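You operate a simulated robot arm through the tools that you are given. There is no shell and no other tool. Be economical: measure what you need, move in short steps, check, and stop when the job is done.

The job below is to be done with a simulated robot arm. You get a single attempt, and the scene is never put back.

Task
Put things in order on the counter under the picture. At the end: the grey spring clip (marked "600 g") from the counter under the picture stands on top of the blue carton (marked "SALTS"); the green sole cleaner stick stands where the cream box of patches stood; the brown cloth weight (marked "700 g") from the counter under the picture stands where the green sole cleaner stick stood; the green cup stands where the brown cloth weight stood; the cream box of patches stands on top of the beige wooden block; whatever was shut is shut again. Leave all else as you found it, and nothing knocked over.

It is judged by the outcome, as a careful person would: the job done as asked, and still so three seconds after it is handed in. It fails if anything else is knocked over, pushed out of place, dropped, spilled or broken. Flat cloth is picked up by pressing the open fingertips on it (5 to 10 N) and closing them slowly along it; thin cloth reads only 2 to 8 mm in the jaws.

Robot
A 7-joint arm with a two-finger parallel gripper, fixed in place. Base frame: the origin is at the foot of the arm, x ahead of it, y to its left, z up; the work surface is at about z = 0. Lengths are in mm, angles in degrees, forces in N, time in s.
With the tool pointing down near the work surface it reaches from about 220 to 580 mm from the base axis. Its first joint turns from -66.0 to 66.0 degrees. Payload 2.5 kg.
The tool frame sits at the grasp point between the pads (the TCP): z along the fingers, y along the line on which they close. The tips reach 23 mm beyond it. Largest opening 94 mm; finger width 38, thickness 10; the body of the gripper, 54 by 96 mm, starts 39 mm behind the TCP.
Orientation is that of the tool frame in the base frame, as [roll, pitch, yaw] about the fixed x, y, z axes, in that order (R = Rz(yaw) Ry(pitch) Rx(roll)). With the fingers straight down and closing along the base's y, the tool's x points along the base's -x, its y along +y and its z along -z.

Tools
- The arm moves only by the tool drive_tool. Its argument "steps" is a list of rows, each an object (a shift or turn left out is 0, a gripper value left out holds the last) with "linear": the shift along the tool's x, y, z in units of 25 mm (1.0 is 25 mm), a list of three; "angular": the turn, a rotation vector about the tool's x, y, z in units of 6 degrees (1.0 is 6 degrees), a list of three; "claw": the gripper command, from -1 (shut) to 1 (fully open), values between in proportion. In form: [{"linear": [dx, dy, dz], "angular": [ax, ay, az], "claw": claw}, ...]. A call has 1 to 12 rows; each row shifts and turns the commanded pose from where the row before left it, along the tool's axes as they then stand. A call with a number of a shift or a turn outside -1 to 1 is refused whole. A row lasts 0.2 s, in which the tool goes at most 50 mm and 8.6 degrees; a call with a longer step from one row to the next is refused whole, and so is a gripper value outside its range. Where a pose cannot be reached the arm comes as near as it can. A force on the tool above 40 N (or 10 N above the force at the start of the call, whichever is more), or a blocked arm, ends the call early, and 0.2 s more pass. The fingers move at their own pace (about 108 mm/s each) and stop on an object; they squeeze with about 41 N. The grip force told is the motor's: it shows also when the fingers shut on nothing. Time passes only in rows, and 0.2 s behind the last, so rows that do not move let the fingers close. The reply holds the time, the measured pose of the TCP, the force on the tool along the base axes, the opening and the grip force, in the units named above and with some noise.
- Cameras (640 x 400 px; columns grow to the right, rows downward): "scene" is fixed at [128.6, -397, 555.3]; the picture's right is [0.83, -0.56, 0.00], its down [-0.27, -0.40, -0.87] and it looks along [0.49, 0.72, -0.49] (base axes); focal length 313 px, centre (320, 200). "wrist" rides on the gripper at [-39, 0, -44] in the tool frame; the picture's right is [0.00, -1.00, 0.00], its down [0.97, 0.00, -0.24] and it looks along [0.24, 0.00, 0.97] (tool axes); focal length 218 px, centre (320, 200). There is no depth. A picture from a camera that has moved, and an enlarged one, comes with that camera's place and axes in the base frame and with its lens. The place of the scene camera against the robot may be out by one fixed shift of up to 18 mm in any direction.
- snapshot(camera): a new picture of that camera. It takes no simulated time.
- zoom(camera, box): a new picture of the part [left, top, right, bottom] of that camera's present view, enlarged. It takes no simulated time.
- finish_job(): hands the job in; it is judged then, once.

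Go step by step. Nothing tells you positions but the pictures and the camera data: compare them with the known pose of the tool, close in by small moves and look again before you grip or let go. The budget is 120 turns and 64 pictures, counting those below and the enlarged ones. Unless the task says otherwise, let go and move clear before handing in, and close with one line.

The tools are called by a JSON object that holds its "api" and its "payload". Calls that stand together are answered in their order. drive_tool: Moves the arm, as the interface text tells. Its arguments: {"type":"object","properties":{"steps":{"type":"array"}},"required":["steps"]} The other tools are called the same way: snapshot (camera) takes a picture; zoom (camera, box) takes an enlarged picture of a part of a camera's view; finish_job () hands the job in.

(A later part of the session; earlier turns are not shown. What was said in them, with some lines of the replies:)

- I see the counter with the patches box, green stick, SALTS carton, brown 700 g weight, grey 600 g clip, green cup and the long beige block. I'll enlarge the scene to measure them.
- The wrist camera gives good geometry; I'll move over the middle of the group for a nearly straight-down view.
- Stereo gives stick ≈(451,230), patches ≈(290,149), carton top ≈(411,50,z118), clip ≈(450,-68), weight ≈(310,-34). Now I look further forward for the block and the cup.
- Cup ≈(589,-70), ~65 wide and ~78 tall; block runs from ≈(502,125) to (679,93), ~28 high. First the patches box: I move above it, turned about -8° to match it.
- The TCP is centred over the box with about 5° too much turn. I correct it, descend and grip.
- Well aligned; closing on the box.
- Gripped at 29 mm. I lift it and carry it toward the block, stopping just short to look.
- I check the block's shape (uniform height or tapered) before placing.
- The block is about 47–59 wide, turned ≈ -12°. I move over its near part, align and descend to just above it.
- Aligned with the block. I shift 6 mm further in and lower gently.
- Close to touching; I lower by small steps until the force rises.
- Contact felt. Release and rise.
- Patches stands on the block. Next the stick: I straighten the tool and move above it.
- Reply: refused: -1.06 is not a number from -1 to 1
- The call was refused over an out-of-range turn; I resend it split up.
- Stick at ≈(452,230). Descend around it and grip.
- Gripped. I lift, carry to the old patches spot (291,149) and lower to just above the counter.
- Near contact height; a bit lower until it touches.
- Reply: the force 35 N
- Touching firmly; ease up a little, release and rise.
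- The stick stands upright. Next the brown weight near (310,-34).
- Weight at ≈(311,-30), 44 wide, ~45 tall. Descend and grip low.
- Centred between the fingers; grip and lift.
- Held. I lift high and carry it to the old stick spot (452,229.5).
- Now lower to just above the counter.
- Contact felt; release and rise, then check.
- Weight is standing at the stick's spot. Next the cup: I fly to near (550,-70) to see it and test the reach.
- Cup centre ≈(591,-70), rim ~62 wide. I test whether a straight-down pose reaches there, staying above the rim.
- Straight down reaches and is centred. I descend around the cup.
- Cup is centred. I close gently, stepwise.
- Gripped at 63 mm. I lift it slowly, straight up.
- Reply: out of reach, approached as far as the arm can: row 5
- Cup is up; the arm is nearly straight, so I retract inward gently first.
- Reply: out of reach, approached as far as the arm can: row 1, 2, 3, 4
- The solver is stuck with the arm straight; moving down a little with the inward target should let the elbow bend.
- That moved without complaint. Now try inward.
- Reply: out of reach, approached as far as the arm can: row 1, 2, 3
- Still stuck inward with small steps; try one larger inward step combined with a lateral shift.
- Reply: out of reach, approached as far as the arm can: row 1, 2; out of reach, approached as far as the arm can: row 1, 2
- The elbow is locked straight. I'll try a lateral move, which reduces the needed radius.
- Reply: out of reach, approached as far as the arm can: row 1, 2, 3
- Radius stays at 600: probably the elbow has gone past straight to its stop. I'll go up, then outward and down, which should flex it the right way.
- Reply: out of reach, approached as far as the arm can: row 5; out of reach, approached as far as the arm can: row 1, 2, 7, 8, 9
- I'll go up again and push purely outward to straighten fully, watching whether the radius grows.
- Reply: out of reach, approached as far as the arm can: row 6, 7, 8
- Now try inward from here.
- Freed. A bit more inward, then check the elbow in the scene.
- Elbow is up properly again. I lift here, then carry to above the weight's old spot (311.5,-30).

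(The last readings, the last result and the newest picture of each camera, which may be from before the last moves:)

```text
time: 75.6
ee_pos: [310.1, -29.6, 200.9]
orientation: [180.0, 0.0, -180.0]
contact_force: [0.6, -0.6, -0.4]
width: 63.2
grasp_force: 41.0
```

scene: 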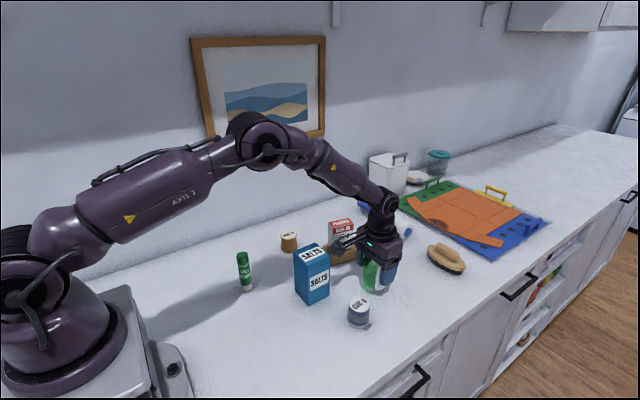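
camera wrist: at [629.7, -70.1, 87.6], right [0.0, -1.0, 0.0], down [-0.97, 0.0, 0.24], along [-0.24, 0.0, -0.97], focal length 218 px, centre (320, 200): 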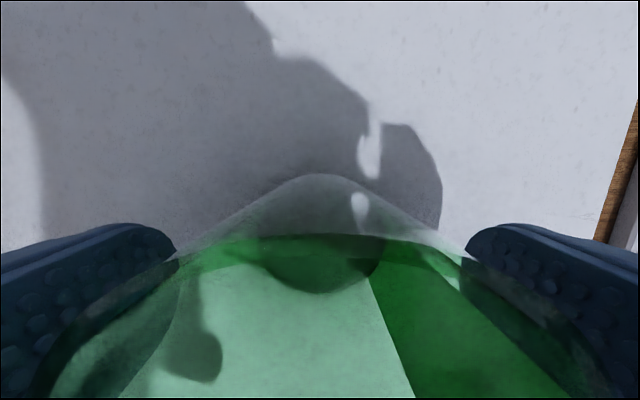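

Now lower toward the counter.

{"api": "drive_tool", "payload": {"steps": [{"linear": [-0.04, 0, 0.3]}, {"linear": [0, 0, 0.7]}, {"linear": [0, 0, 1]}, {"linear": [0, 0, 1]}, {"linear": [0, 0, 1]}, {"linear": [0, 0, 1]}, {"linear": [0, 0, 0.6]}, {"linear": [0, 0, 0.4]}, {}]}}

{"api": "drive_tool", "payload": {"steps": [{"linear": [0, 0, 0.08]}, {"linear": [0, 0, 0.06]}, {}]}}

{"api": "zoom", "payload": {"camera": "scene", "box": [240, 280, 368, 360]}}

```text
time: 77.6
ee_pos: [313.7, -29.4, 51.0]
orientation: [-180.0, 0.0, -180.0]
contact_force: [0.2, -0.4, -0.1]
width: 63.1
grasp_force: 41.0
```

```text
time: 78.4
ee_pos: [313.0, -30.1, 47.7]
orientation: [-179.9, 0.0, -180.0]
contact_force: [0.4, 1.1, 0.2]
width: 63.0
grasp_force: 41.1
```

```text
5.00 times, centred on (304, 320) of scene
camera zoom: at [128.6, -397.0, 555.3], right [0.83, -0.56, 0.0], down [-0.27, -0.4, -0.87], along [0.49, 0.72, -0.49], focal length 1563 px, centre (400, -400)
```

zoom: 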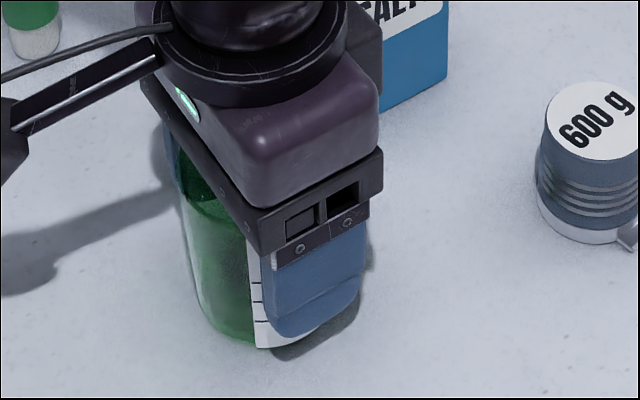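

Still a small gap; I lower in 1 mm steps to contact.

{"api": "drive_tool", "payload": {"steps": [{"linear": [0, 0, 0.05]}, {"linear": [0, 0, 0.05]}, {}]}}

{"api": "drive_tool", "payload": {"steps": [{"linear": [0, 0, 0.04]}, {}]}}

```text
time: 79.2
ee_pos: [312.7, -29.6, 44.0]
orientation: [179.9, -0.1, -180.0]
contact_force: [-0.3, 0.5, -0.7]
width: 62.7
grasp_force: 40.7
```

```text
time: 79.8
ee_pos: [313.9, -30.3, 44.7]
orientation: [-179.9, 0.0, 180.0]
contact_force: [-0.6, -0.2, -1.2]
width: 63.1
grasp_force: 41.3
```

{"api": "drive_tool", "payload": {"steps": [{"linear": [0, 0, 0.04]}, {}]}}

```text
time: 80.4
ee_pos: [313.4, -29.3, 43.1]
orientation: [179.9, 0.0, -180.0]
contact_force: [-4.2, 0.4, 25.3]
width: 62.9
grasp_force: 41.3
```

Contact. Ease up a touch, release and rise.

{"api": "drive_tool", "payload": {"steps": [{"linear": [0, 0, -0.03]}, {"claw": 0.4}, {"claw": 0.7}, {"claw": 1}, {}, {"linear": [0, 0, -0.6]}, {"linear": [0, 0, -1]}, {"linear": [0, 0, -1]}, {"linear": [0, 0, -1]}, {"linear": [0, 0, -1]}, {"linear": [0, 0, -1]}, {}]}}

{"api": "snapshot", "payload": {"camera": "wrist"}}

```text
time: 83.0
ee_pos: [312.5, -29.6, 183.7]
orientation: [180.0, 0.0, 179.9]
contact_force: [-0.5, 0.1, -0.6]
width: 94.1
grasp_force: 0.1
```

```text
27 pictures are left
camera wrist: at [352.3, -29.5, 228.3], right [0.0, -1.0, 0.0], down [-0.97, 0.0, 0.24], along [-0.24, 0.0, -0.97], focal length 218 px, centre (320, 200)
```

wrist: 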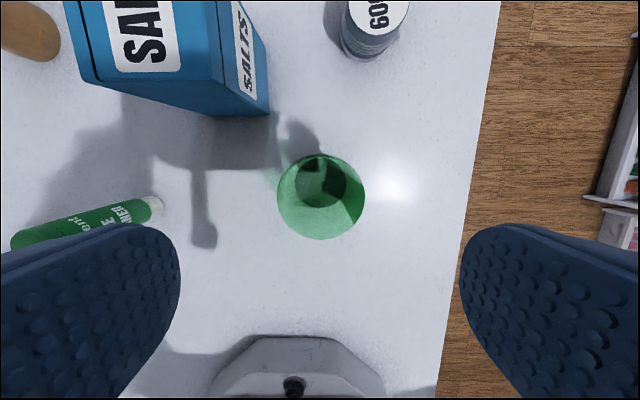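

The cup stands. Finally the clip: I go above it at ≈(451,-67).

{"api": "drive_tool", "payload": {"steps": [{"linear": [-1, -0.5, 0]}, {"linear": [-1, -0.5, 0]}, {"linear": [-1, -0.5, 0]}, {"linear": [-1, 0, 0]}, {"linear": [-1, 0, 0]}, {"linear": [-0.55, 0, 0]}, {}]}}

{"api": "zoom", "payload": {"camera": "wrist", "box": [160, 100, 480, 300]}}

```text
time: 84.6
ee_pos: [451.9, -65.9, 183.8]
orientation: [179.9, 0.0, 179.9]
contact_force: [0.4, -0.3, -0.8]
width: 93.9
grasp_force: 0.1
```

```text
2.00 times, centred on (320, 200) of wrist
camera zoom: at [491.8, -67.6, 227.3], right [0.0, -1.0, 0.0], down [-0.97, 0.0, 0.24], along [-0.24, 0.0, -0.97], focal length 436 px, centre (320, 200)
```

zoom: 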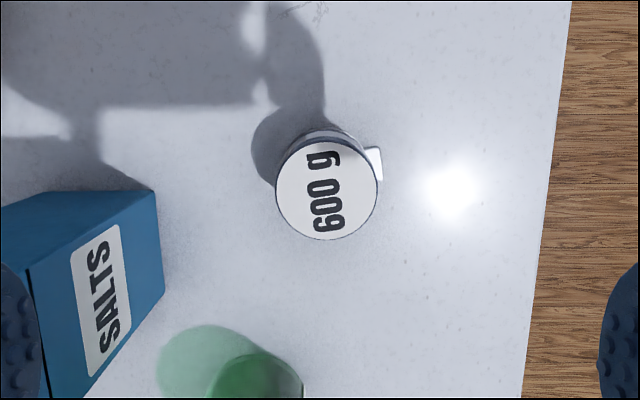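

Clip centre ≈(451,-70); it has a tab near its base on the -y side. I check the tab's height before choosing the grip height.

{"api": "zoom", "payload": {"camera": "scene", "box": [328, 285, 392, 325]}}

```text
10.00 times, centred on (360, 305) of scene
camera zoom: at [128.6, -397.0, 555.3], right [0.83, -0.56, 0.0], down [-0.27, -0.4, -0.87], along [0.49, 0.72, -0.49], focal length 3126 px, centre (-80, -850)
```

zoom: 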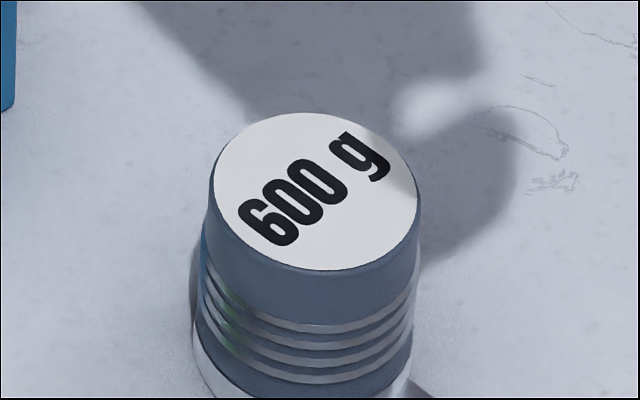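

The tab is only at the very base. I grip with tips about 15 mm up, well above it.

{"api": "drive_tool", "payload": {"steps": [{"linear": [0.02, -0.14, 1]}, {"linear": [0, 0, 1]}, {"linear": [0, 0, 1]}, {"linear": [0, 0, 1]}, {"linear": [0, 0, 1]}, {"linear": [0, 0, 0.8]}, {}]}}

{"api": "snapshot", "payload": {"camera": "wrist"}}

```text
time: 86.2
ee_pos: [451.1, -69.9, 37.9]
orientation: [-179.9, 0.0, 179.9]
contact_force: [0.1, 0.3, -0.3]
width: 93.9
grasp_force: 0.1
```

```text
24 pictures are left
camera wrist: at [490.4, -70.7, 81.9], right [0.0, -1.0, 0.0], down [-0.97, 0.0, 0.24], along [-0.24, 0.0, -0.97], focal length 218 px, centre (320, 200)
```

wrist: 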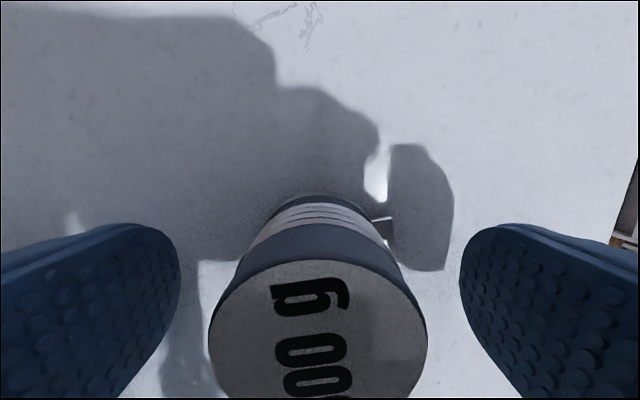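

Centred. Grip and lift to clear the carton top.

{"api": "drive_tool", "payload": {"steps": [{"claw": -1}, {}, {}, {}]}}

{"api": "drive_tool", "payload": {"steps": [{"linear": [0, 0, -0.5]}, {"linear": [0, 0, -1]}, {"linear": [0, 0, -1]}, {"linear": [0, 0, -1]}, {"linear": [0, 0, -1]}, {"linear": [0, 0, -1]}, {"linear": [0, 0, -1]}, {"linear": [0, 0, -0.3]}, {}]}}

{"api": "snapshot", "payload": {"camera": "wrist"}}

```text
time: 87.2
ee_pos: [450.5, -69.2, 38.9]
orientation: [180.0, -0.1, -179.9]
contact_force: [0.1, -0.1, -0.4]
width: 44.9
grasp_force: 40.4
```

```text
time: 89.2
ee_pos: [451.2, -71.1, 210.8]
orientation: [180.0, 0.0, 179.9]
contact_force: [0.3, 0.7, -1.4]
width: 44.8
grasp_force: 41.1
```

```text
23 pictures are left
camera wrist: at [490.9, -70.4, 253.3], right [0.0, -1.0, 0.0], down [-0.97, 0.0, 0.24], along [-0.24, 0.0, -0.97], focal length 218 px, centre (320, 200)
```

wrist: 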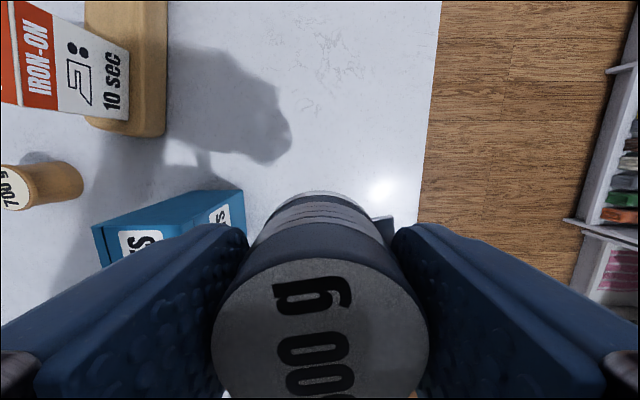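

Held, bottom at ≈172. Carton top spans x 380–440, y 19–78, z≈118; I move over its centre and lower partway.

{"api": "drive_tool", "payload": {"steps": [{"linear": [0.33, 1, 0]}, {"linear": [0.33, 1, 0]}, {"linear": [0.33, 1, 0]}, {"linear": [0.33, 1, 0]}, {"linear": [0.32, 0.8, 0]}, {"linear": [0, 0, 0.8]}, {"linear": [0, 0, 0.8]}, {}, {}]}}

{"api": "snapshot", "payload": {"camera": "wrist"}}

{"api": "zoom", "payload": {"camera": "scene", "box": [250, 210, 378, 290]}}

```text
time: 91.2
ee_pos: [410.8, 50.1, 169.6]
orientation: [-180.0, 0.0, 180.0]
contact_force: [-0.2, -1.3, -0.6]
width: 44.8
grasp_force: 41.0
```

```text
22 pictures are left
camera wrist: at [450.3, 49.1, 212.7], right [0.0, -1.0, 0.0], down [-0.97, 0.0, 0.24], along [-0.24, 0.0, -0.97], focal length 218 px, centre (320, 200)
```

wrist: 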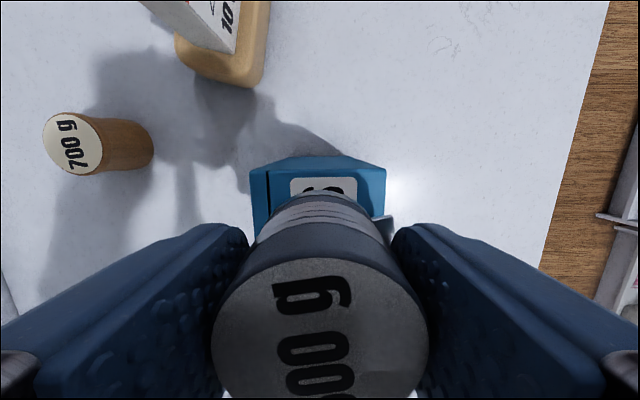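

```text
5.00 times, centred on (314, 250) of scene
camera zoom: at [128.6, -397.0, 555.3], right [0.83, -0.56, 0.0], down [-0.27, -0.4, -0.87], along [0.49, 0.72, -0.49], focal length 1563 px, centre (350, -50)
```

zoom: 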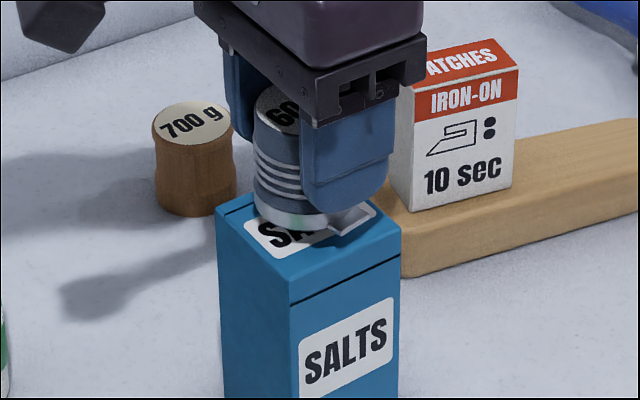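

Centred over the carton. Lower gently.

{"api": "drive_tool", "payload": {"steps": [{"linear": [0, 0, 0.2]}, {"linear": [0, 0, 0.12]}, {}]}}

{"api": "zoom", "payload": {"camera": "scene", "box": [282, 230, 346, 270]}}

```text
time: 92.0
ee_pos: [410.5, 49.2, 160.3]
orientation: [-180.0, 0.0, 180.0]
contact_force: [-0.6, -0.4, -1.3]
width: 44.9
grasp_force: 41.3
```

```text
10.00 times, centred on (314, 250) of scene
camera zoom: at [128.6, -397.0, 555.3], right [0.83, -0.56, 0.0], down [-0.27, -0.4, -0.87], along [0.49, 0.72, -0.49], focal length 3126 px, centre (380, -300)
```

zoom: 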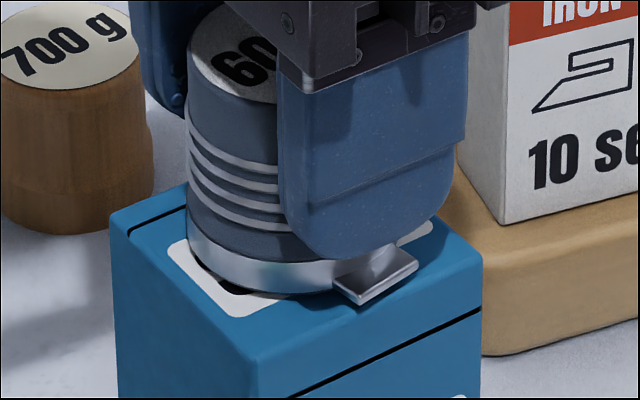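

A few mm left; smaller steps.

{"api": "drive_tool", "payload": {"steps": [{"linear": [0, 0, 0.05]}, {"linear": [0, 0, 0.04]}, {}]}}

{"api": "drive_tool", "payload": {"steps": [{"linear": [0, 0, 0.03]}, {}]}}

```text
time: 92.8
ee_pos: [409.8, 48.9, 159.2]
orientation: [179.9, 0.0, 180.0]
contact_force: [0.3, -0.7, -2.1]
width: 44.8
grasp_force: 41.0
```

```text
time: 93.4
ee_pos: [410.7, 50.0, 158.2]
orientation: [180.0, 0.1, 180.0]
contact_force: [-1.9, 0.3, 3.8]
width: 44.8
grasp_force: 40.9
```

Light contact. Release and rise.

{"api": "drive_tool", "payload": {"steps": [{"claw": 0.1}, {"claw": 0.4}, {"claw": 0.8}, {}, {"linear": [0, 0, -0.6]}, {"linear": [0, 0, -1]}, {"linear": [0, 0, -1]}, {"linear": [0, 0, -1]}, {"linear": [0, 0, -1]}, {}]}}

{"api": "snapshot", "payload": {"camera": "scene"}}

{"api": "zoom", "payload": {"camera": "scene", "box": [220, 210, 380, 310]}}

```text
time: 95.6
ee_pos: [409.7, 49.7, 273.4]
orientation: [-180.0, -0.1, 180.0]
contact_force: [0.1, 0.0, 0.6]
width: 84.7
grasp_force: 0.0
```

```text
19 pictures are left
```

scene: 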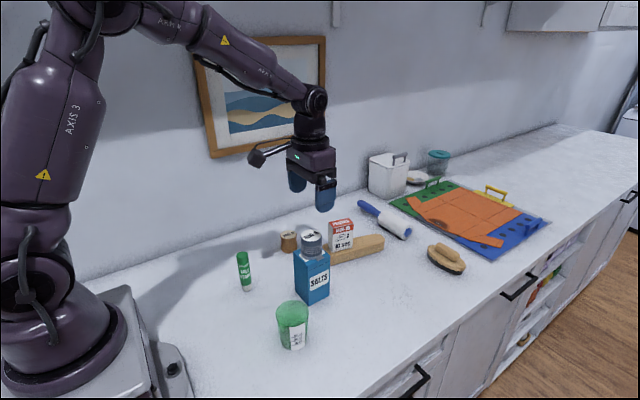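

```text
4.00 times, centred on (300, 260) of scene
camera zoom: at [128.6, -397.0, 555.3], right [0.83, -0.56, 0.0], down [-0.27, -0.4, -0.87], along [0.49, 0.72, -0.49], focal length 1250 px, centre (400, -40)
```

zoom: 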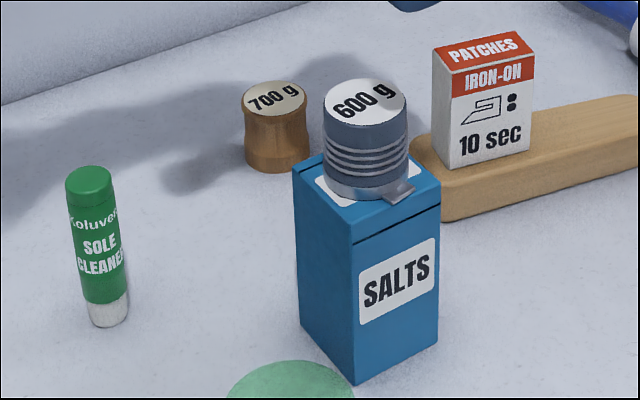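

Everything stands where it was asked and nothing else has moved; the arm is clear, so I hand in.

{"api": "finish_job", "payload": {}}

```text
The job is handed in.
```

The job is done and handed in; in the last pictures all five things were standing where you asked. The clip is on the carton, the stick on the old patches spot, the weight on the old stick spot, the cup on the old weight spot, and the patches box on the block. Nothing was knocked over, and I opened nothing.
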